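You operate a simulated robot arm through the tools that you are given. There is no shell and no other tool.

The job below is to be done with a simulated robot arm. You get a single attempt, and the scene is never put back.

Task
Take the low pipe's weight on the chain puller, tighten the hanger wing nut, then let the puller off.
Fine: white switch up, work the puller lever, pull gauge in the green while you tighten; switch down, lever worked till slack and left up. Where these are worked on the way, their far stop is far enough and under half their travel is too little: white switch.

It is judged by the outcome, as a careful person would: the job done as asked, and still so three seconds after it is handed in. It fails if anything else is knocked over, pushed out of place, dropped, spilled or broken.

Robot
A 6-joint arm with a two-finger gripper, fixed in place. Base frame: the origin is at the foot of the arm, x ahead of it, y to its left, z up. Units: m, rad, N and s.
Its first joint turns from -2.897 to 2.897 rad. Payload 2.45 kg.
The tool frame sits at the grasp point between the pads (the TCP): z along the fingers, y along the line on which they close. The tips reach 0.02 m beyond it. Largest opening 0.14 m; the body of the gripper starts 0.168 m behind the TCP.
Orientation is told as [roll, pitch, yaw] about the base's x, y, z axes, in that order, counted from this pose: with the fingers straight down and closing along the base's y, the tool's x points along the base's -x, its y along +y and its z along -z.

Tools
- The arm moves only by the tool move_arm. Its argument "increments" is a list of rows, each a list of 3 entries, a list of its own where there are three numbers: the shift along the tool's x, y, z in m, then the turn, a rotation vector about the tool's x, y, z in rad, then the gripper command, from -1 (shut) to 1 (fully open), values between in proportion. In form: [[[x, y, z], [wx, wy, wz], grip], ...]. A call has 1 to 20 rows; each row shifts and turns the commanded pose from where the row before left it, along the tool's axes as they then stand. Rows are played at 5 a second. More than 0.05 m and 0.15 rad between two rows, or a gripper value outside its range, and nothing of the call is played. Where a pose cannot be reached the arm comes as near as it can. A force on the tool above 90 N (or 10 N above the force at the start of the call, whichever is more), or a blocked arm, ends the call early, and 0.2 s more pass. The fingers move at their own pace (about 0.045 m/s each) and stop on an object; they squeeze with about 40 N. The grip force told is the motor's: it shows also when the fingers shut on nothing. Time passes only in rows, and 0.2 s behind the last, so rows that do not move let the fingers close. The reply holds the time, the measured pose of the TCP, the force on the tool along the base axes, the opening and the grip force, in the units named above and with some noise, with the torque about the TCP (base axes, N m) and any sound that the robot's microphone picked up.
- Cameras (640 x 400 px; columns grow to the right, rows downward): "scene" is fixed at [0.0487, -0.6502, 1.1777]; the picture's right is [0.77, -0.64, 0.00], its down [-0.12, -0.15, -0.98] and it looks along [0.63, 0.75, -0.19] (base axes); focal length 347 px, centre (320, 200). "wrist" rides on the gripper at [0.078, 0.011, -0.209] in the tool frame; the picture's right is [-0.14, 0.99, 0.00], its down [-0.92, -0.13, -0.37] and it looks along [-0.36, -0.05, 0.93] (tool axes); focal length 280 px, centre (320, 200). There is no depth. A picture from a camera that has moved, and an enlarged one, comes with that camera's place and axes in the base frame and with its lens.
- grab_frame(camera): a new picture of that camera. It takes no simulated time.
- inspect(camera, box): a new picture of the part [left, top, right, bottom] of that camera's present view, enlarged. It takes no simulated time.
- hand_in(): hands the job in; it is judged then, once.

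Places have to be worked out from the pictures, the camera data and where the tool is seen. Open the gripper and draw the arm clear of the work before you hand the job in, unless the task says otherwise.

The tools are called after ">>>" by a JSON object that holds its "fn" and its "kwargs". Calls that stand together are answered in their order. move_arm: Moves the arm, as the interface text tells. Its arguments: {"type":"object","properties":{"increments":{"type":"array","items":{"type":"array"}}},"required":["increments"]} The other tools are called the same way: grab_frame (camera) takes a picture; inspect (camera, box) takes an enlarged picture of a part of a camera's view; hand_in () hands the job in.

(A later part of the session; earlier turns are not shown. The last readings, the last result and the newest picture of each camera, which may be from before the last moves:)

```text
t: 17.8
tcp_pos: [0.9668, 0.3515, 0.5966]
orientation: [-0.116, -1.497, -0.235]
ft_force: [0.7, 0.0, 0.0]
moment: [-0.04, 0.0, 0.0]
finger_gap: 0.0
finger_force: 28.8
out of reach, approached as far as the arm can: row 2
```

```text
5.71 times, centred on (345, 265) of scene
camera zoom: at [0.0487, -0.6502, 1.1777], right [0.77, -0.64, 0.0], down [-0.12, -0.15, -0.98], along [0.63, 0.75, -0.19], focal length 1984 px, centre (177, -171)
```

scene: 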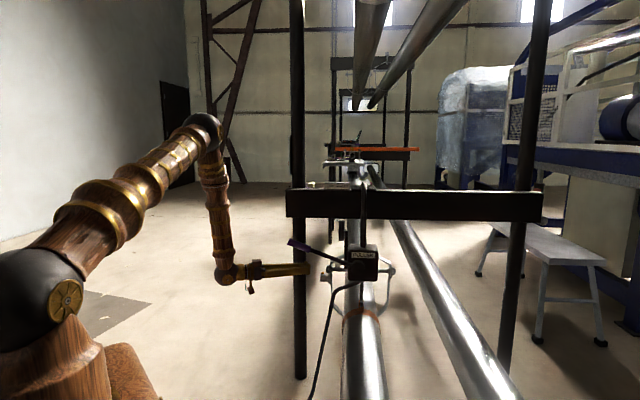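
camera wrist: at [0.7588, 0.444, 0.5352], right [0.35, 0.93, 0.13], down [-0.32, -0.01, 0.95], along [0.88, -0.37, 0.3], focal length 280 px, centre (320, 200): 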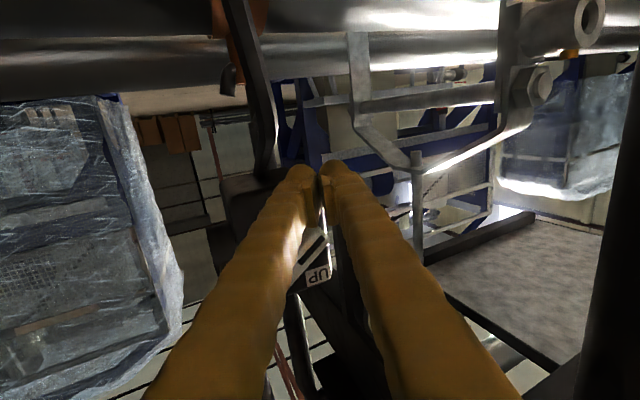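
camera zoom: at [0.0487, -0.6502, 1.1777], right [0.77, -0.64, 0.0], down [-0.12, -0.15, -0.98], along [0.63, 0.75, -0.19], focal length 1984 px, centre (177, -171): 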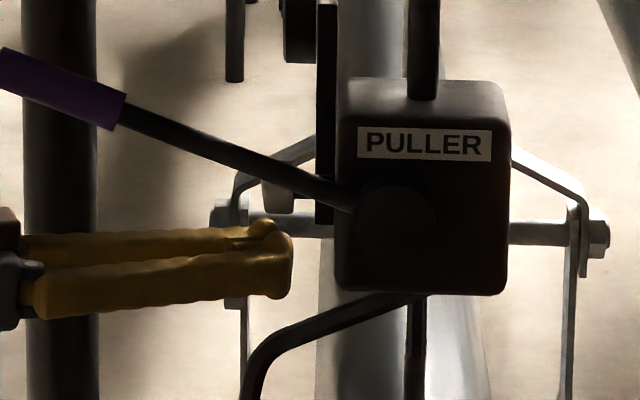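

The marked end now lies right above the closed fingertips (inverted view). I lift in small steps watching the force.

>>> {"fn": "move_arm", "kwargs": {"increments": [[[-0.008, 0, 0], [0, 0, 0], -1], [[-0.008, 0, 0], [0, 0, 0], -1], [[-0.008, 0, 0], [0, 0, 0], -1], [[0, 0, 0], [0, 0, 0], -1]]}}

>>> {"fn": "inspect", "kwargs": {"camera": "wrist", "box": [250, 140, 390, 300]}}

>>> {"fn": "inspect", "kwargs": {"camera": "scene", "box": [300, 230, 390, 300]}}

```text
t: 18.8
tcp_pos: [0.9678, 0.3501, 0.619]
orientation: [0.018, -1.498, -0.361]
ft_force: [8.2, 8.1, -11.0]
moment: [-0.08, 0.24, 0.04]
finger_gap: 0.0061
finger_force: 28.9
```

```text
2.50 times, centred on (320, 220) of wrist
camera zoom: at [0.772, 0.4329, 0.5576], right [0.34, 0.93, 0.14], down [-0.33, -0.02, 0.94], along [0.88, -0.37, 0.3], focal length 701 px, centre (320, 150)
```

zoom: 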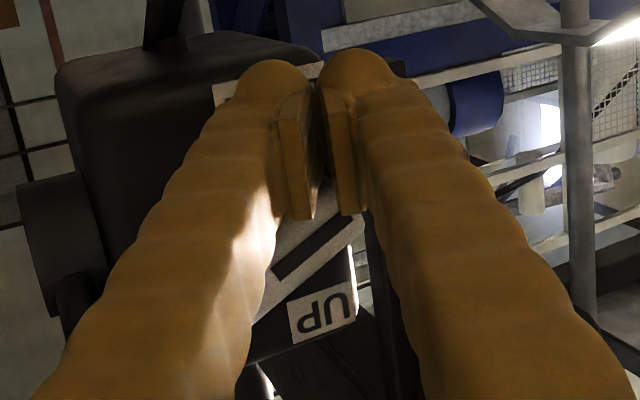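

```text
5.71 times, centred on (345, 265) of scene
camera zoom: at [0.0487, -0.6502, 1.1777], right [0.77, -0.64, 0.0], down [-0.12, -0.15, -0.98], along [0.63, 0.75, -0.19], focal length 1984 px, centre (177, -171)
```

zoom: 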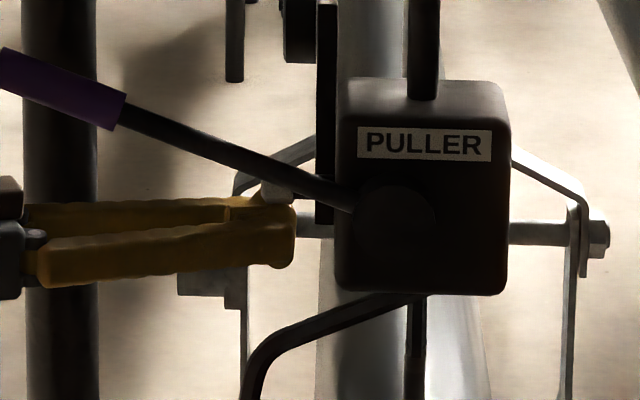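

The bar has begun to turn (its line is flatter) with about 16 N, its corner slightly parting the fingertips. I keep lifting in small steps.

>>> {"fn": "move_arm", "kwargs": {"increments": [[[-0.007, 0, 0], [0, 0, 0], -1], [[-0.007, 0, 0], [0, 0, 0], -1], [[0, 0, 0], [0, 0, 0], -1]]}}

>>> {"fn": "inspect", "kwargs": {"camera": "wrist", "box": [250, 140, 390, 300]}}

>>> {"fn": "inspect", "kwargs": {"camera": "scene", "box": [300, 230, 390, 300]}}

```text
t: 19.6
tcp_pos: [0.9691, 0.3494, 0.6349]
orientation: [0.029, -1.5, -0.375]
ft_force: [1.2, 0.2, 0.0]
moment: [0.01, -0.01, -0.01]
finger_gap: 0.0
finger_force: 29.4
```

```text
2.50 times, centred on (320, 220) of wrist
camera zoom: at [0.7721, 0.4319, 0.5713], right [0.34, 0.93, 0.14], down [-0.33, -0.02, 0.94], along [0.88, -0.37, 0.3], focal length 701 px, centre (320, 150)
```

zoom: 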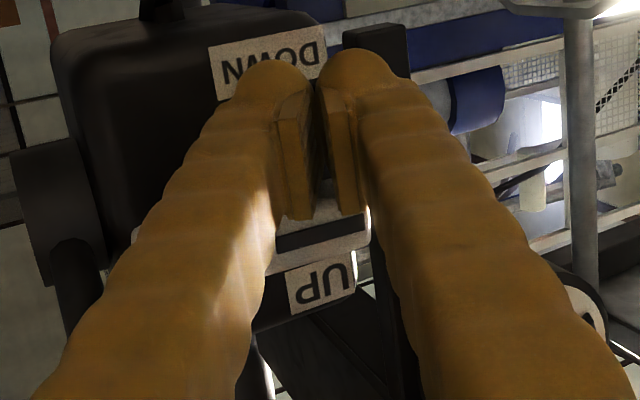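

```text
5.71 times, centred on (345, 265) of scene
camera zoom: at [0.0487, -0.6502, 1.1777], right [0.77, -0.64, 0.0], down [-0.12, -0.15, -0.98], along [0.63, 0.75, -0.19], focal length 1984 px, centre (177, -171)
```

zoom: 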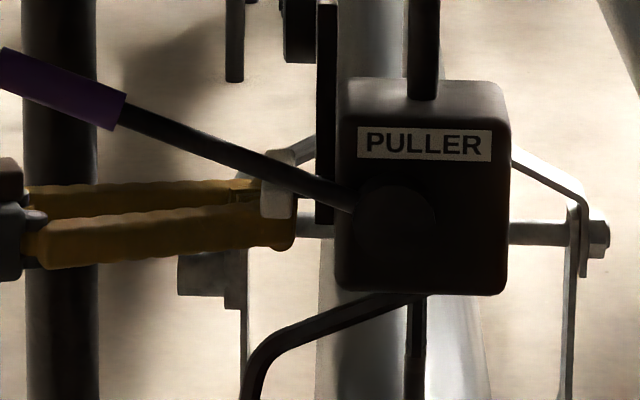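

The bar is now just past level and no force remains. I continue lifting gently toward the UP stop.

>>> {"fn": "move_arm", "kwargs": {"increments": [[[-0.006, 0, 0], [0, 0, 0], -1], [[-0.006, 0, 0], [0, 0, 0], -1], [[0, 0, 0], [0, 0, 0], -1]]}}

>>> {"fn": "inspect", "kwargs": {"camera": "wrist", "box": [250, 140, 390, 300]}}

>>> {"fn": "inspect", "kwargs": {"camera": "scene", "box": [300, 230, 390, 300]}}

```text
t: 20.4
tcp_pos: [0.9698, 0.3501, 0.6385]
orientation: [-0.03, -1.488, -0.312]
ft_force: [6.3, 4.4, -17.9]
moment: [0.3, -0.18, 0.1]
finger_gap: 0.0
finger_force: 29.7
stopped in row 3: the force on the tool passed its limit at 94 N (the readings are from after the stop); the commanded pose is now the measured one
```

```text
2.50 times, centred on (320, 220) of wrist
camera zoom: at [0.7708, 0.4324, 0.578], right [0.34, 0.93, 0.13], down [-0.32, -0.02, 0.95], along [0.88, -0.37, 0.29], focal length 701 px, centre (320, 150)
```

zoom: 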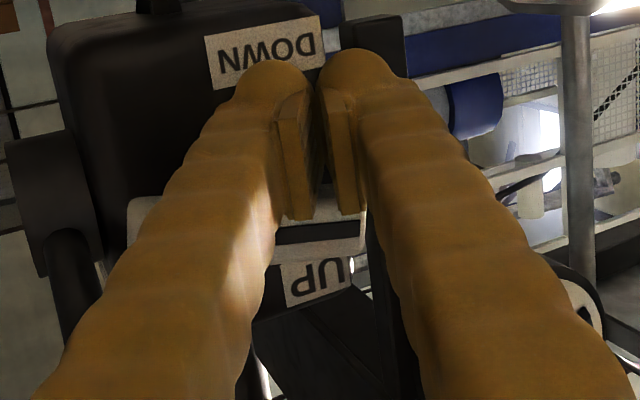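

```text
5.71 times, centred on (345, 265) of scene
camera zoom: at [0.0487, -0.6502, 1.1777], right [0.77, -0.64, 0.0], down [-0.12, -0.15, -0.98], along [0.63, 0.75, -0.19], focal length 1984 px, centre (177, -171)
```

zoom: 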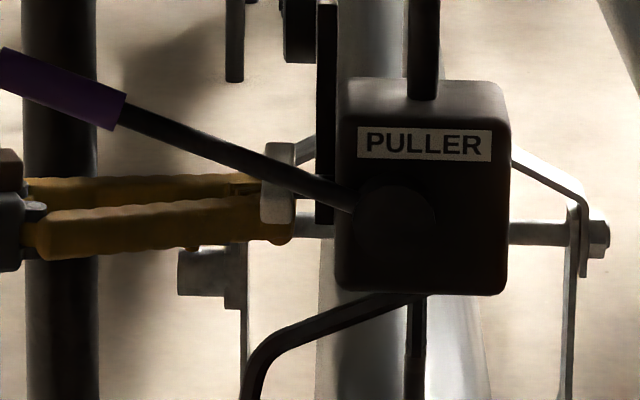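

The lift stalled with the bar a little past level: the wide fingertips are bearing too close to the pivot. I lower slightly, shift the tip 1.6 cm outward (away from the pivot, along the pipe) and lift again.

>>> {"fn": "move_arm", "kwargs": {"increments": [[[0.01, 0, 0], [0, 0, 0], -1], [[0, 0.008, 0], [0, 0, 0], -1], [[0, 0.008, 0], [0, 0, 0], -1], [[-0.005, 0, 0], [0, 0, 0], -1], [[-0.005, 0, 0], [0, 0, 0], -1], [[0, 0, 0], [0, 0, 0], -1]]}}

>>> {"fn": "inspect", "kwargs": {"camera": "wrist", "box": [250, 140, 390, 300]}}

>>> {"fn": "inspect", "kwargs": {"camera": "scene", "box": [300, 230, 390, 300]}}

```text
t: 21.8
tcp_pos: [0.9744, 0.3649, 0.6411]
orientation: [-0.024, -1.492, -0.323]
ft_force: [-0.3, 0.8, -0.3]
moment: [-0.02, -0.02, 0.03]
finger_gap: 0.0
finger_force: 28.9
```

```text
2.50 times, centred on (320, 220) of wrist
camera zoom: at [0.7766, 0.4473, 0.5797], right [0.34, 0.93, 0.14], down [-0.32, -0.02, 0.95], along [0.88, -0.37, 0.29], focal length 701 px, centre (320, 150)
```

zoom: 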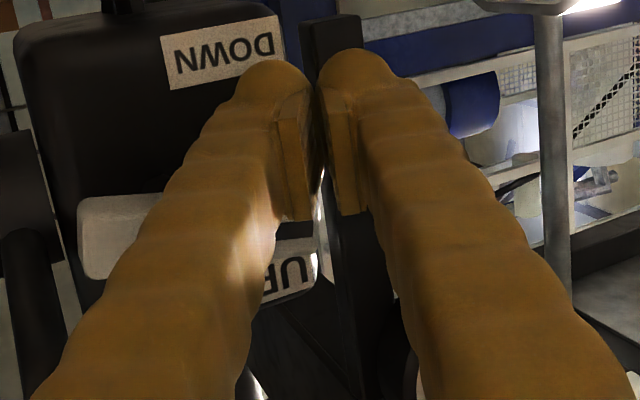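

```text
5.71 times, centred on (345, 265) of scene
camera zoom: at [0.0487, -0.6502, 1.1777], right [0.77, -0.64, 0.0], down [-0.12, -0.15, -0.98], along [0.63, 0.75, -0.19], focal length 1984 px, centre (177, -171)
```

zoom: 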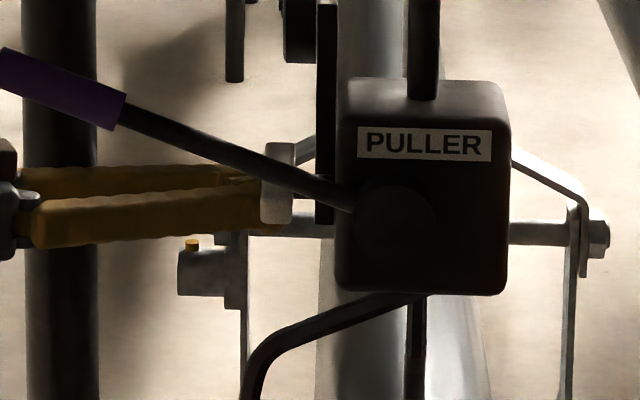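

The tip now sits under the outer end of the bar with no load. I lift again in small steps.

>>> {"fn": "move_arm", "kwargs": {"increments": [[[-0.005, 0, 0], [0, 0, 0], -1], [[-0.005, 0, 0], [0, 0, 0], -1], [[0, 0, 0], [0, 0, 0], -1]]}}

>>> {"fn": "inspect", "kwargs": {"camera": "wrist", "box": [250, 140, 390, 300]}}

>>> {"fn": "inspect", "kwargs": {"camera": "scene", "box": [300, 230, 390, 300]}}

```text
t: 22.6
tcp_pos: [0.9749, 0.3638, 0.6495]
orientation: [-0.026, -1.489, -0.316]
ft_force: [2.6, 3.2, -11.8]
moment: [0.24, -0.14, 0.05]
finger_gap: 0.0002
finger_force: 29.6
```

```text
2.50 times, centred on (320, 220) of wrist
camera zoom: at [0.7773, 0.4473, 0.5889], right [0.34, 0.93, 0.13], down [-0.32, -0.02, 0.95], along [0.88, -0.37, 0.29], focal length 701 px, centre (320, 150)
```

zoom: 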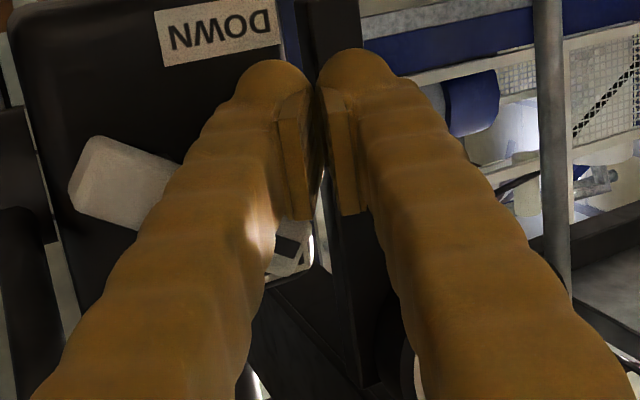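

```text
5.71 times, centred on (345, 265) of scene
camera zoom: at [0.0487, -0.6502, 1.1777], right [0.77, -0.64, 0.0], down [-0.12, -0.15, -0.98], along [0.63, 0.75, -0.19], focal length 1984 px, centre (177, -171)
```

zoom: 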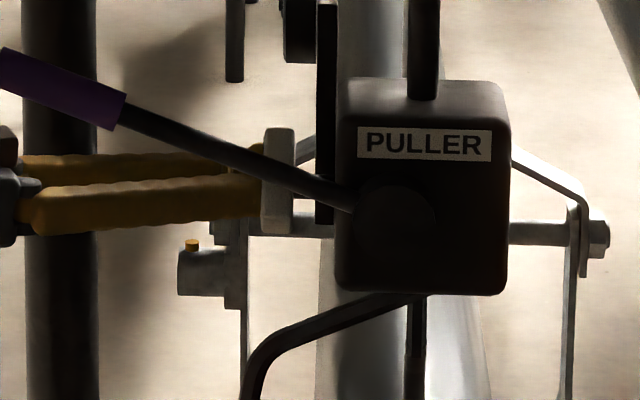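

The bar now tilts the other way by roughly as much as before (~+35°), marker toward UP. I nudge 4 mm further to confirm it's on its stop.

>>> {"fn": "move_arm", "kwargs": {"increments": [[[-0.004, 0, 0], [0, 0, 0], -1], [[0, 0, 0], [0, 0, 0], -1]]}}

>>> {"fn": "inspect", "kwargs": {"camera": "wrist", "box": [250, 140, 390, 300]}}

>>> {"fn": "inspect", "kwargs": {"camera": "scene", "box": [300, 230, 390, 300]}}

```text
t: 23.2
tcp_pos: [0.9746, 0.364, 0.6511]
orientation: [-0.046, -1.485, -0.295]
ft_force: [23.8, 21.4, -65.0]
moment: [1.18, -0.44, 0.33]
finger_gap: 0.0
finger_force: 29.2
```

```text
2.50 times, centred on (320, 220) of wrist
camera zoom: at [0.7762, 0.4472, 0.5907], right [0.34, 0.93, 0.13], down [-0.31, -0.02, 0.95], along [0.89, -0.37, 0.28], focal length 701 px, centre (320, 150)
```

zoom: 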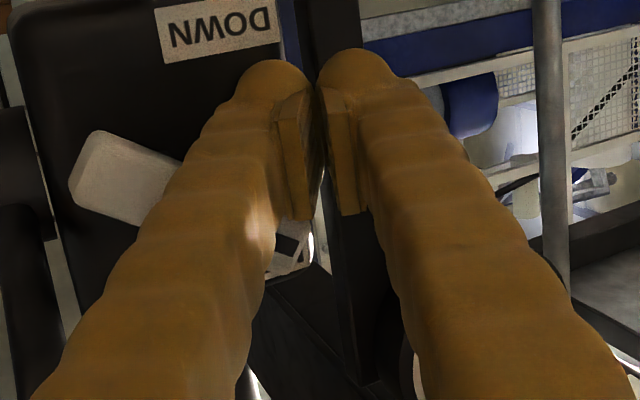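

```text
5.71 times, centred on (345, 265) of scene
camera zoom: at [0.0487, -0.6502, 1.1777], right [0.77, -0.64, 0.0], down [-0.12, -0.15, -0.98], along [0.63, 0.75, -0.19], focal length 1984 px, centre (177, -171)
```

zoom: 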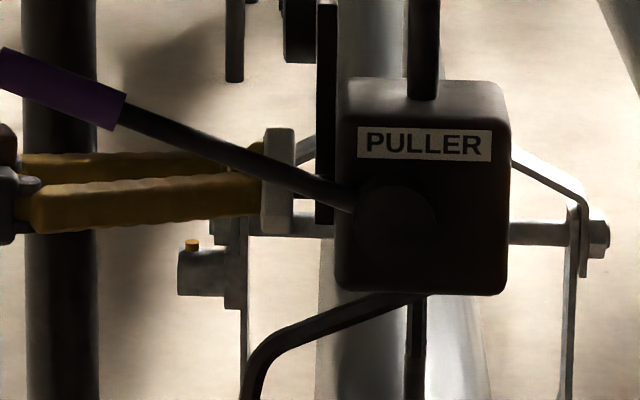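

Force climbed to 65 N with no further motion: the switch is on its UP stop. I lower the fingers off it and back straight out.

>>> {"fn": "move_arm", "kwargs": {"increments": [[[0.006, 0, 0], [0, 0, 0], -1], [[0.01, 0, -0.005], [0, 0, 0], -1], [[0.0, 0.005, -0.03], [0, 0, 0], -1], [[0.0, 0.01, -0.04], [0, 0, 0], -1], [[0, 0, 0], [0, 0, 0], -1]]}}

>>> {"fn": "grab_frame", "kwargs": {"camera": "wrist"}}

>>> {"fn": "inspect", "kwargs": {"camera": "scene", "box": [280, 220, 400, 310]}}

```text
t: 24.4
tcp_pos: [0.9101, 0.4047, 0.643]
orientation: [-0.024, -1.49, -0.322]
ft_force: [-0.3, -0.2, 0.4]
moment: [-0.02, -0.01, -0.02]
finger_gap: 0.0002
finger_force: 29.1
```

```text
taken
camera wrist: at [0.7124, 0.4873, 0.583], right [0.34, 0.93, 0.14], down [-0.32, -0.02, 0.95], along [0.88, -0.37, 0.29], focal length 280 px, centre (320, 200)
```

wrist: 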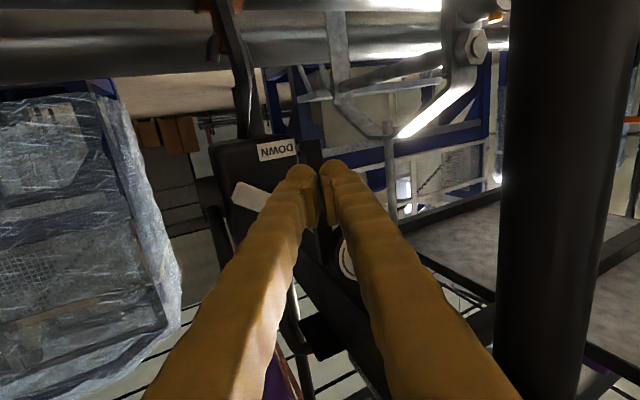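

```text
4.44 times, centred on (340, 265) of scene
camera zoom: at [0.0487, -0.6502, 1.1777], right [0.77, -0.64, 0.0], down [-0.12, -0.15, -0.98], along [0.63, 0.75, -0.19], focal length 1543 px, centre (231, -89)
```

zoom: 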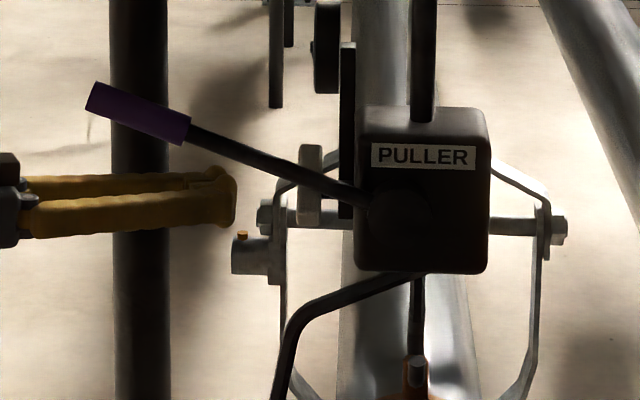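

The switch stays UP. Next I retract to the left, clear of post and lever, and tilt the tool back to about 0.9 rad for grasping the lever.

>>> {"fn": "move_arm", "kwargs": {"increments": [[[0, 0.0192, -0.0425], [0, 0, 0], -1], [[0, 0.0192, -0.0425], [0, 0, 0], -1], [[0, 0.0192, -0.0425], [0, 0, 0], -1], [[0, 0, 0], [0, 0.1475, 0], -1], [[0, 0, 0], [0, 0.1475, 0], -1], [[0, 0, 0], [0, 0.1475, 0], -1], [[0, 0, 0], [0, 0.1475, 0], -1], [[0, 0, 0], [0, 0, 0], -1]]}}

>>> {"fn": "grab_frame", "kwargs": {"camera": "wrist"}}

>>> {"fn": "grab_frame", "kwargs": {"camera": "scene"}}

```text
t: 26.2
tcp_pos: [0.8087, 0.4999, 0.6532]
orientation: [-0.002, -0.898, -0.341]
ft_force: [0.0, 0.0, -1.2]
moment: [-0.01, 0.01, 0.0]
finger_gap: 0.0
finger_force: 29.3
```

```text
taken
camera wrist: at [0.613, 0.5825, 0.7235], right [0.41, 0.9, 0.11], down [0.23, -0.21, 0.95], along [0.88, -0.37, -0.29], focal length 280 px, centre (320, 200)
```

wrist: 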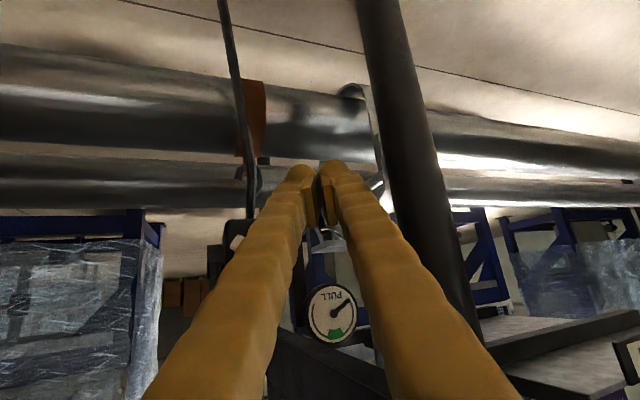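

```text
taken
```

scene: 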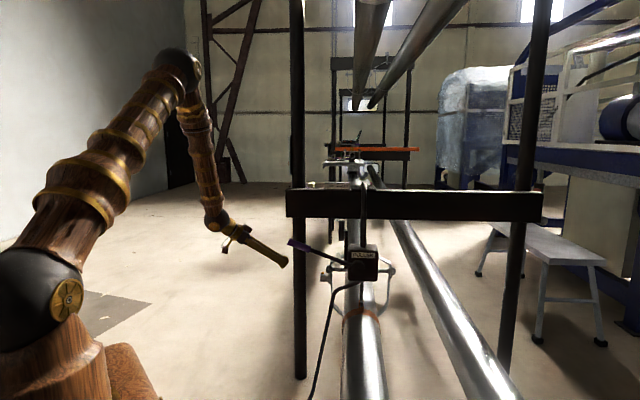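

Now I yaw the tool to −45° so it closes along the pipe direction, rise to a pre-grasp point just beyond the lever's end, and open the fingers to about 6 cm.

>>> {"fn": "move_arm", "kwargs": {"increments": [[[0, 0, 0], [0.1149, 0, 0.0912], -1], [[0, 0, 0], [0.1149, 0, 0.0912], -1], [[0, 0, 0], [0.1149, 0, 0.0912], -1], [[-0.0321, -0.0191, -0.0223], [0, 0, 0], -0.1], [[-0.0321, -0.0191, -0.0223], [0, 0, 0], -0.1], [[-0.0321, -0.0191, -0.0223], [0, 0, 0], -0.1], [[-0.0321, -0.0191, -0.0223], [0, 0, 0], -0.1], [[0, 0, 0], [0, 0, 0], -0.1]]}}

>>> {"fn": "grab_frame", "kwargs": {"camera": "wrist"}}

>>> {"fn": "grab_frame", "kwargs": {"camera": "scene"}}

```text
t: 28.0
tcp_pos: [0.7597, 0.4433, 0.8115]
orientation: [-0.003, -0.9, -0.78]
ft_force: [0.3, 0.3, -0.6]
moment: [0.01, -0.01, 0.01]
finger_gap: 0.063
finger_force: 0.0
```

```text
taken
camera wrist: at [0.617, 0.6026, 0.8803], right [0.76, 0.64, 0.11], down [0.11, -0.29, 0.95], along [0.64, -0.71, -0.29], focal length 280 px, centre (320, 200)
```

wrist: 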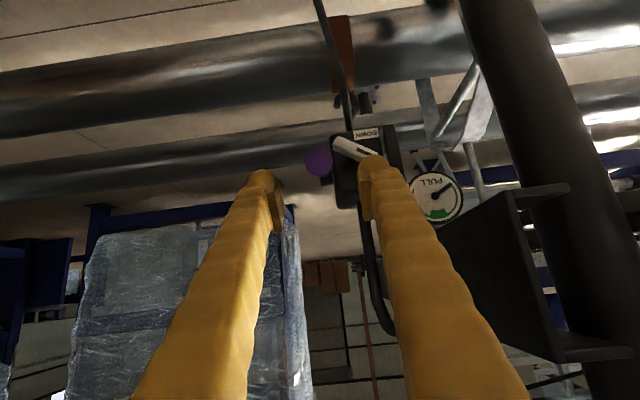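

```text
taken
```

scene: 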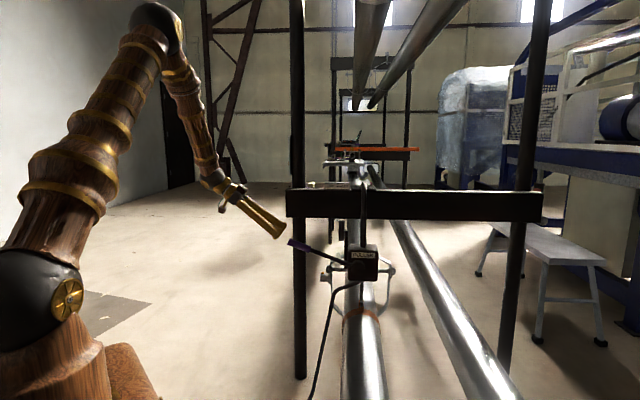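

The lever's end is centred between the open fingers, matching my estimate. I advance 10.5 cm straight along the tool axis so the pads straddle the middle of the purple grip.

>>> {"fn": "move_arm", "kwargs": {"increments": [[[0, -0.001, 0.035], [0, 0, 0], -0.1], [[0, -0.001, 0.035], [0, 0, 0], -0.1], [[0, 0, 0.035], [0, 0, 0], -0.1], [[0, 0, 0], [0, 0, 0], -0.1]]}}

>>> {"fn": "grab_frame", "kwargs": {"camera": "wrist"}}

>>> {"fn": "inspect", "kwargs": {"camera": "scene", "box": [260, 200, 400, 310]}}

```text
t: 29.0
tcp_pos: [0.8153, 0.3803, 0.7449]
orientation: [-0.001, -0.9, -0.784]
ft_force: [0.6, -0.6, -0.7]
moment: [0.01, -0.01, 0.0]
finger_gap: 0.0629
finger_force: 0.2
```

```text
taken
camera wrist: at [0.6737, 0.5393, 0.814], right [0.76, 0.64, 0.11], down [0.11, -0.29, 0.95], along [0.64, -0.71, -0.29], focal length 280 px, centre (320, 200)
```

wrist: 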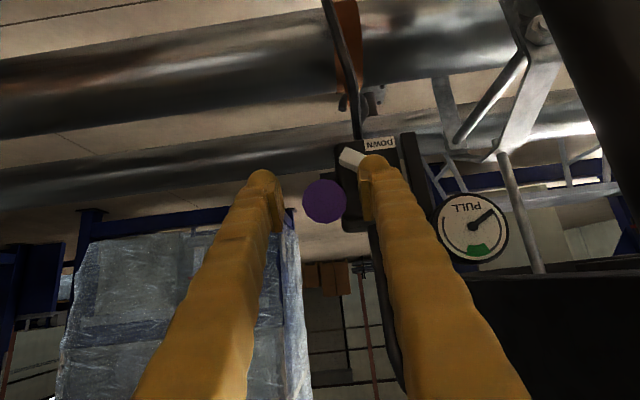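

```text
3.64 times, centred on (330, 255) of scene
camera zoom: at [0.0487, -0.6502, 1.1777], right [0.77, -0.64, 0.0], down [-0.12, -0.15, -0.98], along [0.63, 0.75, -0.19], focal length 1263 px, centre (284, 0)
```

zoom: 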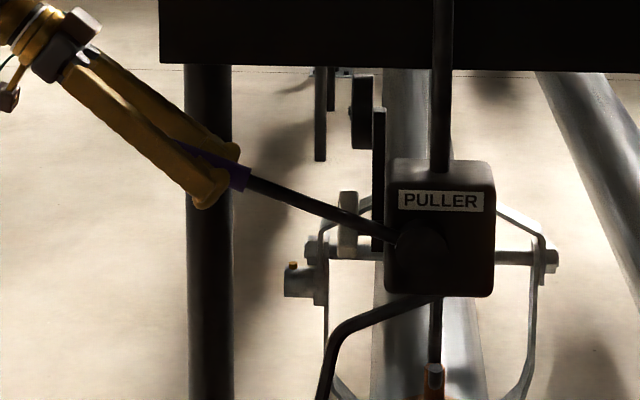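

The grip is between the pads and the dial is in view. I close on it.

>>> {"fn": "move_arm", "kwargs": {"increments": [[[0, 0, 0], [0, 0, 0], -1], [[0, 0, 0], [0, 0, 0], -1], [[0, 0, 0], [0, 0, 0], -1], [[0, 0, 0], [0, 0, 0], -1], [[0, 0, 0], [0, 0, 0], -1]]}}

>>> {"fn": "grab_frame", "kwargs": {"camera": "wrist"}}

>>> {"fn": "inspect", "kwargs": {"camera": "scene", "box": [260, 200, 400, 310]}}

```text
t: 30.2
tcp_pos: [0.818, 0.3835, 0.7458]
orientation: [0.002, -0.9, -0.784]
ft_force: [68.8, 42.7, -15.0]
moment: [0.22, 0.25, 0.57]
finger_gap: 0.0305
finger_force: 40.2
```

```text
taken
camera wrist: at [0.6747, 0.5409, 0.8147], right [0.76, 0.64, 0.11], down [0.11, -0.29, 0.95], along [0.64, -0.71, -0.29], focal length 280 px, centre (320, 200)
```

wrist: 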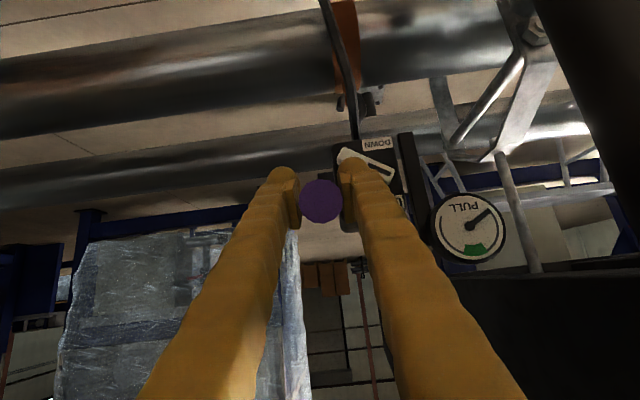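

```text
3.64 times, centred on (330, 255) of scene
camera zoom: at [0.0487, -0.6502, 1.1777], right [0.77, -0.64, 0.0], down [-0.12, -0.15, -0.98], along [0.63, 0.75, -0.19], focal length 1263 px, centre (284, 0)
```

zoom: 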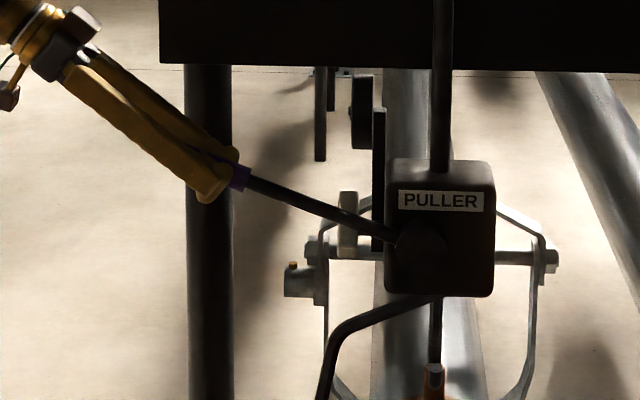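

Gripped (3 cm), but there's a ~79 N side load because the grip is a few mm off in the pipe direction. I shift the tool +5 mm along its y to relieve it.

>>> {"fn": "move_arm", "kwargs": {"increments": [[[0, 0.003, 0], [0, 0, 0], -1], [[0, 0.002, 0], [0, 0, 0], -1], [[0, 0, 0], [0, 0, 0], -1]]}}

```text
t: 31.0
tcp_pos: [0.8185, 0.3861, 0.7446]
orientation: [-0.002, -0.9, -0.784]
ft_force: [6.5, 36.7, 12.8]
moment: [-0.65, -0.83, 0.45]
finger_gap: 0.0267
finger_force: 45.1
```

Side load fell to ~30 N. I shift 2 mm more.

>>> {"fn": "move_arm", "kwargs": {"increments": [[[0, 0.002, 0], [0, 0, 0], -1], [[0, 0, 0], [0, 0, 0], -1]]}}

>>> {"fn": "inspect", "kwargs": {"camera": "wrist", "box": [260, 120, 520, 290]}}

```text
t: 31.6
tcp_pos: [0.8201, 0.3846, 0.7441]
orientation: [-0.009, -0.9, -0.782]
ft_force: [-43.2, 3.5, 7.9]
moment: [0.08, 0.22, -0.41]
finger_gap: 0.0269
finger_force: 45.3
```

```text
2.35 times, centred on (390, 205) of wrist
camera zoom: at [0.6784, 0.5428, 0.8126], right [0.76, 0.64, 0.1], down [0.11, -0.29, 0.95], along [0.64, -0.71, -0.29], focal length 660 px, centre (155, 188)
```

zoom: 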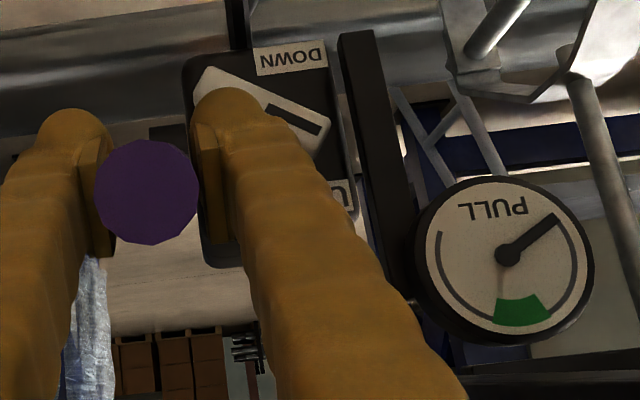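

Slightly over-corrected; the selector's line clearly points to UP. I ease back 1 mm each way and try a first small down-stroke of the lever (about 5°).

>>> {"fn": "move_arm", "kwargs": {"increments": [[[0, -0.001, -0.002], [0, 0, 0], -1], [[0.0095, 0, 0.0039], [0, 0, 0], -1], [[0.0095, 0, 0.0039], [0, 0, 0], -1], [[0, 0, 0], [0, 0, 0], -1]]}}

>>> {"fn": "inspect", "kwargs": {"camera": "wrist", "box": [260, 120, 520, 290]}}

>>> {"fn": "inspect", "kwargs": {"camera": "scene", "box": [260, 200, 400, 310]}}

```text
t: 32.6
tcp_pos: [0.8149, 0.3883, 0.7255]
orientation: [-0.006, -0.901, -0.783]
ft_force: [-39.0, -49.1, 3.5]
moment: [-0.93, -0.78, -0.7]
finger_gap: 0.0268
finger_force: 44.5
```

```text
2.35 times, centred on (390, 205) of wrist
camera zoom: at [0.6746, 0.5466, 0.7942], right [0.76, 0.64, 0.1], down [0.11, -0.29, 0.95], along [0.64, -0.71, -0.29], focal length 660 px, centre (155, 188)
```

zoom: 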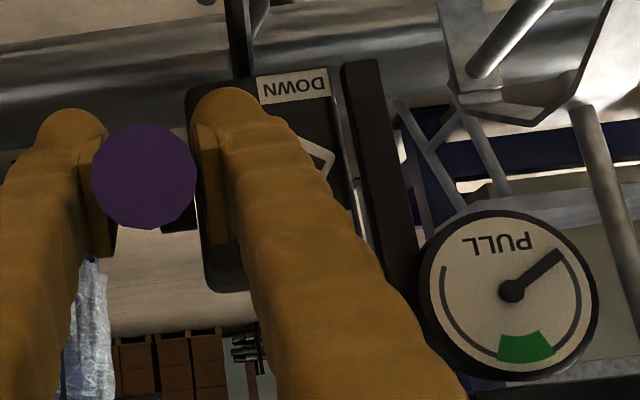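

```text
3.64 times, centred on (330, 255) of scene
camera zoom: at [0.0487, -0.6502, 1.1777], right [0.77, -0.64, 0.0], down [-0.12, -0.15, -0.98], along [0.63, 0.75, -0.19], focal length 1263 px, centre (284, 0)
```

zoom: 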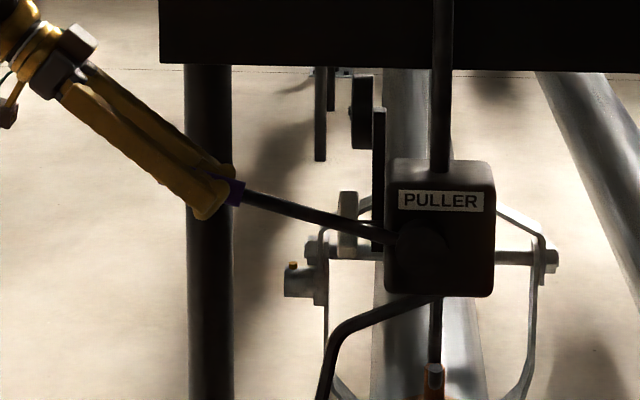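

The lever followed down about 5°; there's again a side load. I let it settle one row with a 2 mm sideways correction.

>>> {"fn": "move_arm", "kwargs": {"increments": [[[0, -0.002, 0], [0, 0, 0], -1], [[0, 0, 0], [0, 0, 0], -1], [[0, 0, 0], [0, 0, 0], -1]]}}

```text
t: 33.4
tcp_pos: [0.8154, 0.3876, 0.7261]
orientation: [-0.002, -0.902, -0.783]
ft_force: [-1.0, -47.6, -10.7]
moment: [0.09, 0.08, -0.25]
finger_gap: 0.0267
finger_force: 44.9
```

Side and radial loads persist because the squeeze holds the grip rigidly. I'll instead cage the lever loosely with the fingers above and below it. First I open and see whether the lever stays where it is.

>>> {"fn": "move_arm", "kwargs": {"increments": [[[0, 0, 0], [0, 0, 0], -0.1], [[0, 0, 0], [0, 0, 0], -0.1], [[0, 0, 0], [0, 0, 0], -0.1], [[0, 0, 0], [0, 0, 0], -0.1]]}}

>>> {"fn": "inspect", "kwargs": {"camera": "wrist", "box": [260, 120, 520, 290]}}

>>> {"fn": "inspect", "kwargs": {"camera": "scene", "box": [260, 200, 400, 310]}}

```text
t: 34.4
tcp_pos: [0.8148, 0.3879, 0.7259]
orientation: [-0.003, -0.901, -0.784]
ft_force: [-0.2, -0.2, 0.0]
moment: [0.02, 0.0, 0.0]
finger_gap: 0.0633
finger_force: 0.0
```

```text
2.35 times, centred on (390, 205) of wrist
camera zoom: at [0.6732, 0.5468, 0.7948], right [0.76, 0.64, 0.11], down [0.11, -0.29, 0.95], along [0.64, -0.71, -0.29], focal length 660 px, centre (155, 188)
```

zoom: 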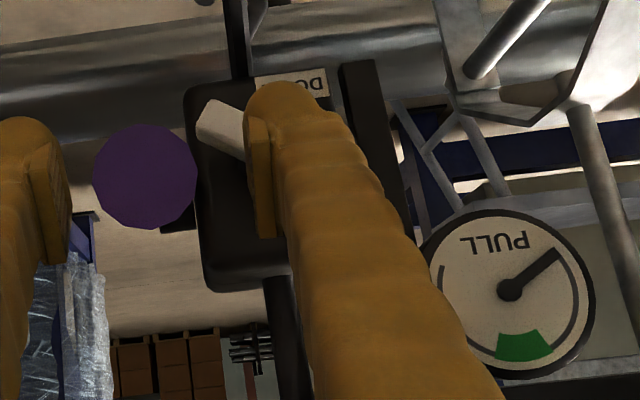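

```text
3.64 times, centred on (330, 255) of scene
camera zoom: at [0.0487, -0.6502, 1.1777], right [0.77, -0.64, 0.0], down [-0.12, -0.15, -0.98], along [0.63, 0.75, -0.19], focal length 1263 px, centre (284, 0)
```

zoom: 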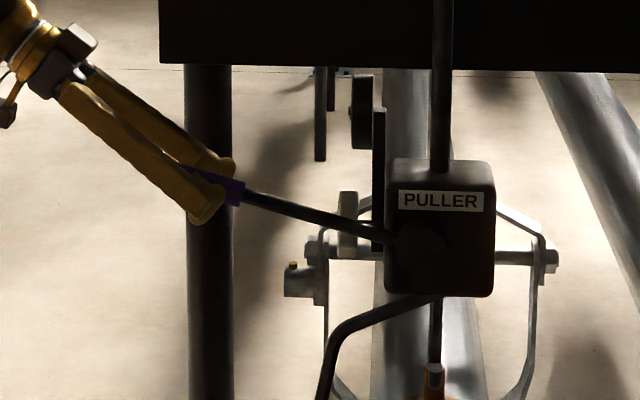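

The lever stays put at about 14°. I'll back off along the tool axis, align the tool with the lever line and roll it 90° so the fingers sit above and below the grip, with the camera on the front side where it can still see the dial.

>>> {"fn": "move_arm", "kwargs": {"increments": [[[0, 0, -0.035], [0, 0, 0], -0.1], [[0, 0, -0.035], [0, 0, 0], -0.1], [[0, 0, -0.03], [0, 0, 0], -0.1], [[0.0227, 0.0006, -0.0041], [0, 0, 0], -0.1], [[0.0227, 0.0006, -0.0041], [0, 0, 0], -0.1], [[0, 0, 0], [0, -0.139, 0], -0.1], [[0, 0, 0], [0, -0.139, 0], -0.1], [[0, 0, 0], [0, -0.139, 0], -0.1], [[0, 0, 0], [0, 0, 0], -0.1]]}}

>>> {"fn": "grab_frame", "kwargs": {"camera": "wrist"}}

>>> {"fn": "grab_frame", "kwargs": {"camera": "scene"}}

```text
t: 36.4
tcp_pos: [0.7362, 0.469, 0.7592]
orientation: [-0.003, -1.319, -0.78]
ft_force: [0.3, 0.8, -0.3]
moment: [-0.03, -0.02, 0.01]
finger_gap: 0.0629
finger_force: 0.0
```

```text
taken
camera wrist: at [0.5878, 0.6339, 0.7349], right [0.72, 0.68, 0.13], down [-0.18, 0.0, 0.98], along [0.67, -0.74, 0.12], focal length 280 px, centre (320, 200)
```

wrist: 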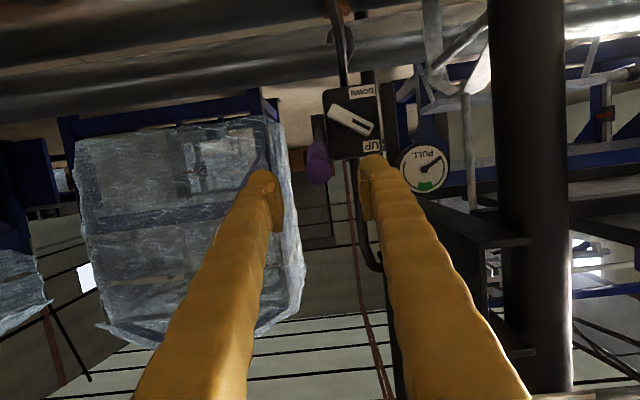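

```text
taken
```

scene: 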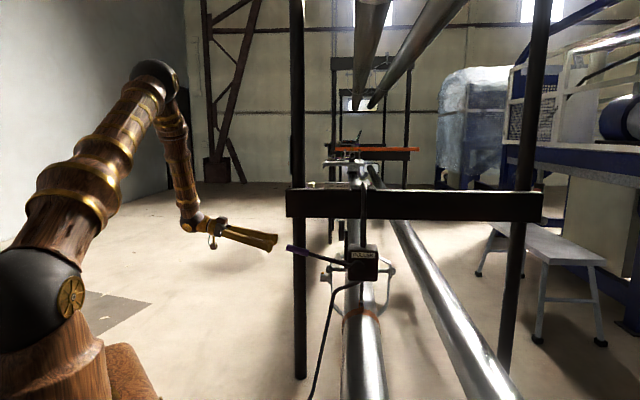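

Tool is aligned with the lever and the selector clearly points at UP. Now I roll the tool −90° about its own axis.

>>> {"fn": "move_arm", "kwargs": {"increments": [[[0, 0, 0], [0, 0, -0.1428], -0.1], [[0, 0, 0], [0, 0, -0.1428], -0.1], [[0, 0, 0], [0, 0, -0.1428], -0.1], [[0, 0, 0], [0, 0, -0.1428], -0.1], [[0, 0, 0], [0, 0, -0.1428], -0.1], [[0, 0, 0], [0, 0, -0.1428], -0.1], [[0, 0, 0], [0, 0, -0.1428], -0.1], [[0, 0, 0], [0, 0, -0.1428], -0.1], [[0, 0, 0], [0, 0, -0.1428], -0.1], [[0, 0, 0], [0, 0, -0.1428], -0.1], [[0, 0, 0], [0, 0, -0.1428], -0.1], [[0, 0, 0], [0, 0, 0], -0.1]]}}

>>> {"fn": "grab_frame", "kwargs": {"camera": "wrist"}}

>>> {"fn": "grab_frame", "kwargs": {"camera": "scene"}}

```text
t: 39.0
tcp_pos: [0.7364, 0.4692, 0.7581]
orientation: [-1.318, 0.002, 0.786]
ft_force: [0.3, 0.4, -0.1]
moment: [0.0, 0.0, 0.03]
finger_gap: 0.063
finger_force: 0.0
```

```text
taken
camera wrist: at [0.5369, 0.5591, 0.8007], right [-0.08, 0.27, -0.96], down [0.42, 0.88, 0.21], along [0.9, -0.39, -0.18], focal length 280 px, centre (320, 200)
```

wrist: 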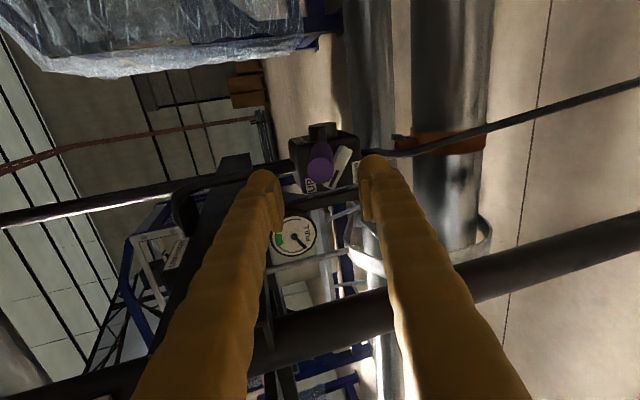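

```text
taken
```

scene: 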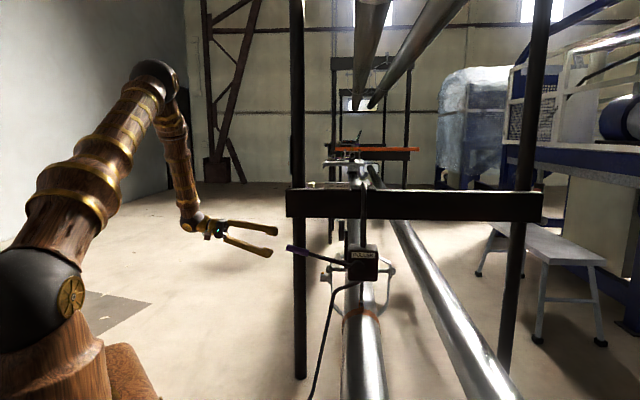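

Fingers are now above and below, with the grip end centred and the dial visible between them. I advance 10 cm so the grip is caged.

>>> {"fn": "move_arm", "kwargs": {"increments": [[[0, 0, 0.035], [0, 0, 0], -0.1], [[0, 0, 0.035], [0, 0, 0], -0.1], [[0, 0, 0.033], [0, 0, 0], -0.1], [[0, 0, 0], [0, 0, 0], -0.1]]}}

>>> {"fn": "grab_frame", "kwargs": {"camera": "wrist"}}

>>> {"fn": "inspect", "kwargs": {"camera": "scene", "box": [250, 200, 390, 310]}}

```text
t: 40.0
tcp_pos: [0.8099, 0.3982, 0.731]
orientation: [-1.317, 0.0, 0.787]
ft_force: [0.1, -0.8, 0.7]
moment: [-0.01, 0.03, -0.02]
finger_gap: 0.0628
finger_force: 0.0
```

```text
taken
camera wrist: at [0.6102, 0.4879, 0.773], right [-0.08, 0.27, -0.96], down [0.42, 0.88, 0.22], along [0.9, -0.39, -0.18], focal length 280 px, centre (320, 200)
```

wrist: 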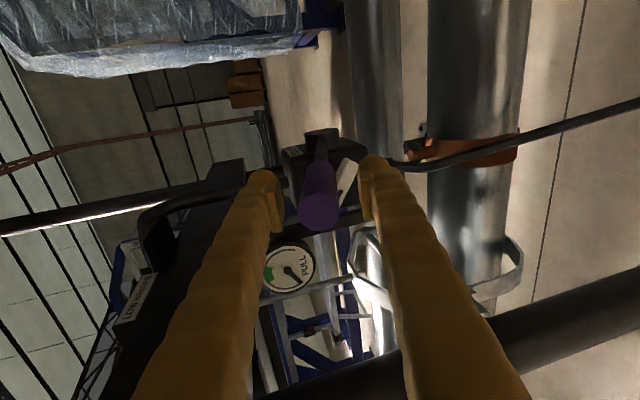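

```text
3.64 times, centred on (320, 255) of scene
camera zoom: at [0.0487, -0.6502, 1.1777], right [0.77, -0.64, 0.0], down [-0.12, -0.15, -0.98], along [0.63, 0.75, -0.19], focal length 1263 px, centre (320, 0)
```

zoom: 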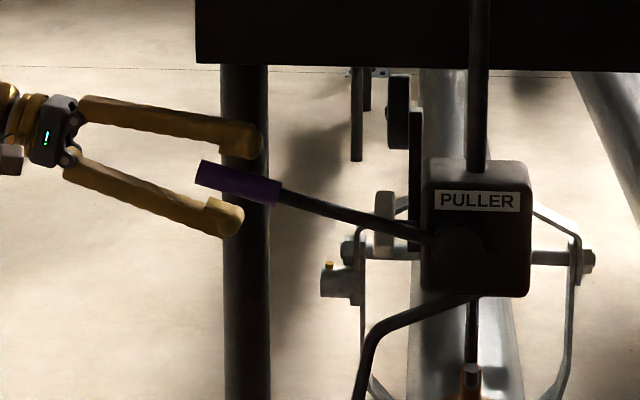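

The grip is caged between the fingers. I narrow the gap to ~4.5 cm and drive a down-stroke of about 27° around the boss, turning the tool with the lever.

>>> {"fn": "move_arm", "kwargs": {"increments": [[[0, 0, 0], [0, 0, 0], -0.357], [[0, 0, 0], [0, 0, 0], -0.357], [[0, 0.0297, 0.0018], [0.12, 0, 0], -0.357], [[0, 0.0297, 0.0018], [0.12, 0, 0], -0.357], [[0, 0.0297, 0.0018], [0.12, 0, 0], -0.357], [[0, 0.0297, 0.0018], [0.12, 0, 0], -0.357], [[0, 0, 0], [0, 0, 0], -0.357]]}}

>>> {"fn": "grab_frame", "kwargs": {"camera": "wrist"}}

>>> {"fn": "inspect", "kwargs": {"camera": "scene", "box": [250, 200, 390, 310]}}

```text
t: 41.6
tcp_pos: [0.8071, 0.4003, 0.6142]
orientation: [-1.801, 0.0, 0.787]
ft_force: [0.0, 3.3, 12.7]
moment: [0.16, 0.22, -0.15]
finger_gap: 0.0526
finger_force: 5.3
```

```text
taken
camera wrist: at [0.6113, 0.4862, 0.5555], right [0.26, -0.06, -0.96], down [0.38, 0.93, 0.04], along [0.89, -0.37, 0.26], focal length 280 px, centre (320, 200)
```

wrist: 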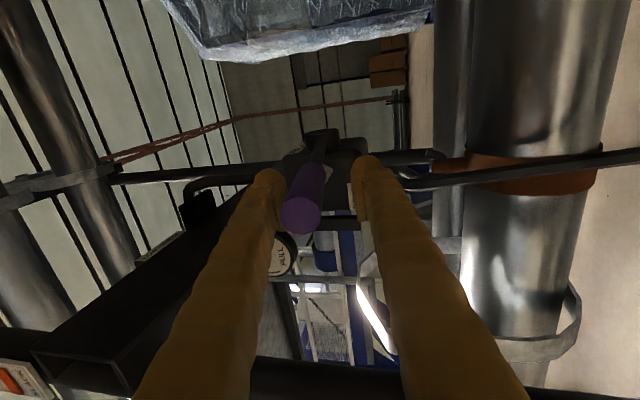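

```text
3.64 times, centred on (320, 255) of scene
camera zoom: at [0.0487, -0.6502, 1.1777], right [0.77, -0.64, 0.0], down [-0.12, -0.15, -0.98], along [0.63, 0.75, -0.19], focal length 1263 px, centre (320, 0)
```

zoom: 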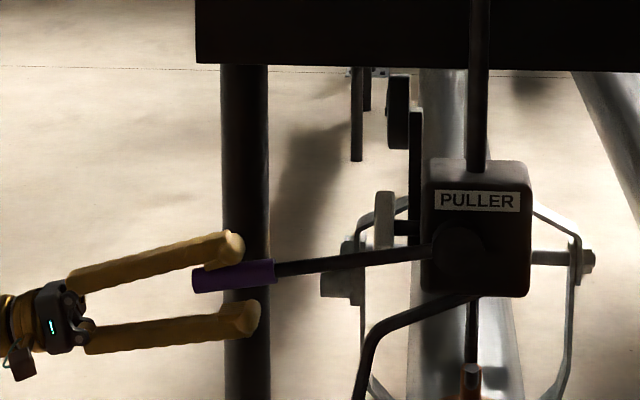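

The lever went down smoothly to about −6° with ~13 N. I check the dial.

>>> {"fn": "inspect", "kwargs": {"camera": "wrist", "box": [240, 220, 320, 290]}}

>>> {"fn": "inspect", "kwargs": {"camera": "wrist", "box": [0, 340, 80, 400]}}

```text
5.71 times, centred on (280, 255) of wrist
camera zoom: at [0.6113, 0.4862, 0.5555], right [0.26, -0.06, -0.96], down [0.38, 0.93, 0.04], along [0.89, -0.37, 0.26], focal length 1602 px, centre (549, -114)
```

zoom: 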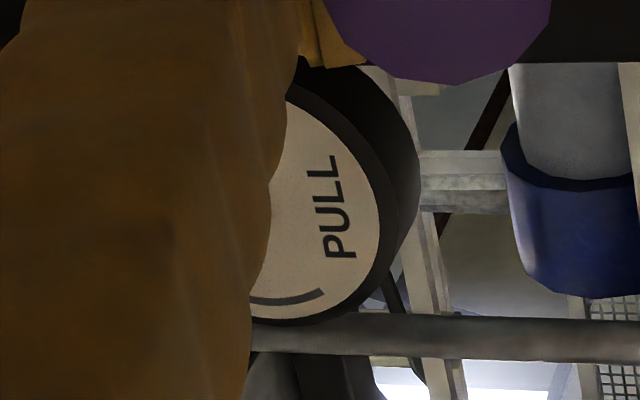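

```text
6.67 times, centred on (40, 370) of wrist
camera zoom: at [0.6113, 0.4862, 0.5555], right [0.26, -0.06, -0.96], down [0.38, 0.93, 0.04], along [0.89, -0.37, 0.26], focal length 1869 px, centre (2187, -933)
```

zoom: 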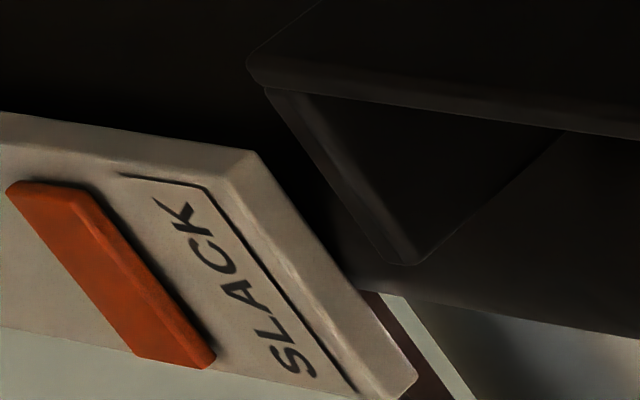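

The needle has left its zero end (arc end now uncovered), so the down-stroke pulls. I raise the lever back up to reset and read the dial.

>>> {"fn": "move_arm", "kwargs": {"increments": [[[0, -0.0297, 0.0018], [-0.12, 0, 0], -0.357], [[0, -0.0297, 0.0018], [-0.12, 0, 0], -0.357], [[0, -0.0297, 0.0018], [-0.12, 0, 0], -0.357], [[0, -0.0297, 0.0018], [-0.12, 0, 0], -0.357], [[0, 0, 0], [0, 0, 0], -0.357]]}}

>>> {"fn": "grab_frame", "kwargs": {"camera": "wrist"}}

>>> {"fn": "inspect", "kwargs": {"camera": "wrist", "box": [240, 220, 340, 310]}}

>>> {"fn": "inspect", "kwargs": {"camera": "scene", "box": [250, 200, 390, 310]}}

```text
t: 42.8
tcp_pos: [0.8056, 0.4, 0.7338]
orientation: [-1.317, 0.002, 0.786]
ft_force: [-0.6, -0.2, 0.4]
moment: [-0.01, -0.02, -0.02]
finger_gap: 0.0448
finger_force: 0.0
```

```text
taken
camera wrist: at [0.6068, 0.4898, 0.7753], right [-0.08, 0.27, -0.96], down [0.42, 0.88, 0.22], along [0.9, -0.39, -0.18], focal length 280 px, centre (320, 200)
```

wrist: 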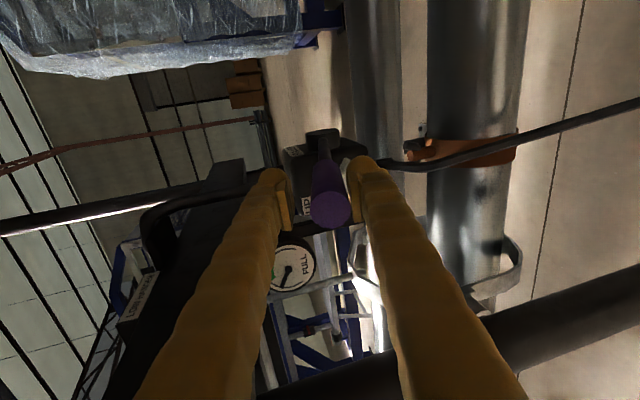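

```text
4.44 times, centred on (290, 265) of wrist
camera zoom: at [0.6068, 0.4898, 0.7753], right [-0.08, 0.27, -0.96], down [0.42, 0.88, 0.22], along [0.9, -0.39, -0.18], focal length 1246 px, centre (453, -89)
```

zoom: 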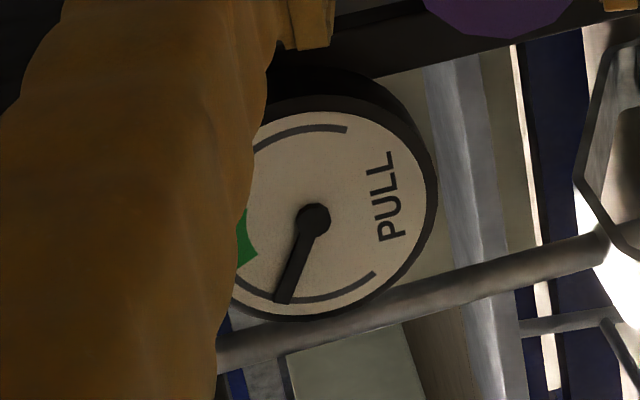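

```text
3.64 times, centred on (320, 255) of scene
camera zoom: at [0.0487, -0.6502, 1.1777], right [0.77, -0.64, 0.0], down [-0.12, -0.15, -0.98], along [0.63, 0.75, -0.19], focal length 1263 px, centre (320, 0)
```

zoom: 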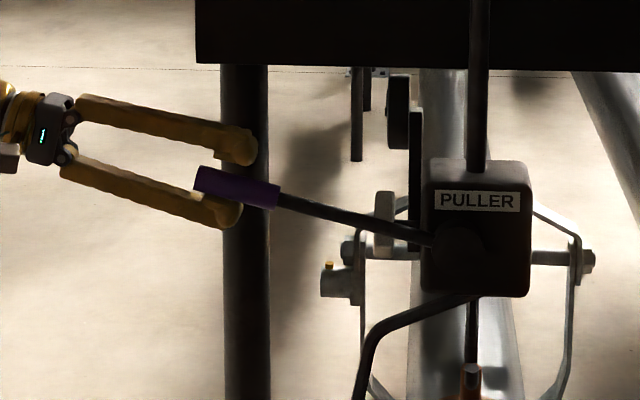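

The needle now shows about a quarter of the scale (≈64° of sweep; green runs ≈96–142°). Another stroke of roughly 15–16° should land it in the green, so I do a slightly shorter stroke and return up.

>>> {"fn": "move_arm", "kwargs": {"increments": [[[0, 0.0297, 0.0018], [0.12, 0, 0], -0.357], [[0, 0.0297, 0.0018], [0.12, 0, 0], -0.357], [[0, 0.0297, 0.0018], [0.12, 0, 0], -0.357], [[0, 0, 0], [0, 0, 0], -0.357]]}}

>>> {"fn": "inspect", "kwargs": {"camera": "scene", "box": [250, 200, 390, 310]}}

>>> {"fn": "inspect", "kwargs": {"camera": "wrist", "box": [240, 200, 340, 290]}}

```text
t: 43.8
tcp_pos: [0.8045, 0.4048, 0.6425]
orientation: [-1.678, 0.0, 0.788]
ft_force: [0.2, 0.6, 0.5]
moment: [-0.04, 0.01, -0.02]
finger_gap: 0.0449
finger_force: 0.1
```

```text
3.64 times, centred on (320, 255) of scene
camera zoom: at [0.0487, -0.6502, 1.1777], right [0.77, -0.64, 0.0], down [-0.12, -0.15, -0.98], along [0.63, 0.75, -0.19], focal length 1263 px, centre (320, 0)
```

zoom: 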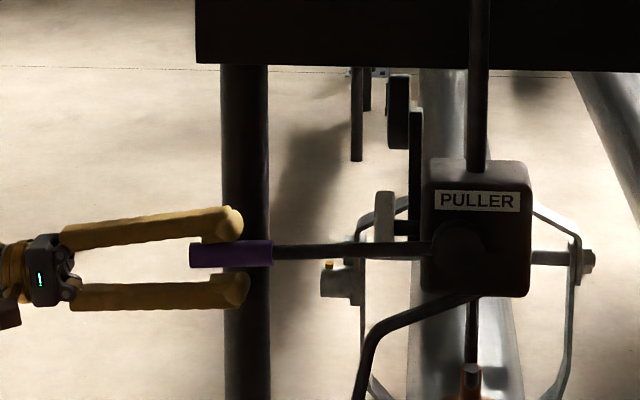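

```text
4.44 times, centred on (290, 245) of wrist
camera zoom: at [0.6037, 0.4967, 0.6098], right [0.17, 0.02, -0.98], down [0.38, 0.92, 0.09], along [0.91, -0.39, 0.15], focal length 1246 px, centre (453, 0)
```

zoom: 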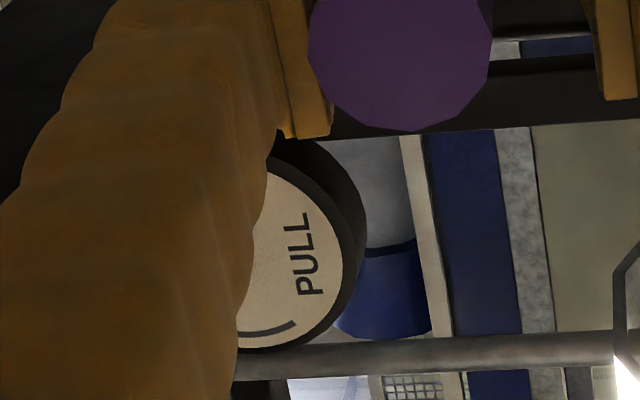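

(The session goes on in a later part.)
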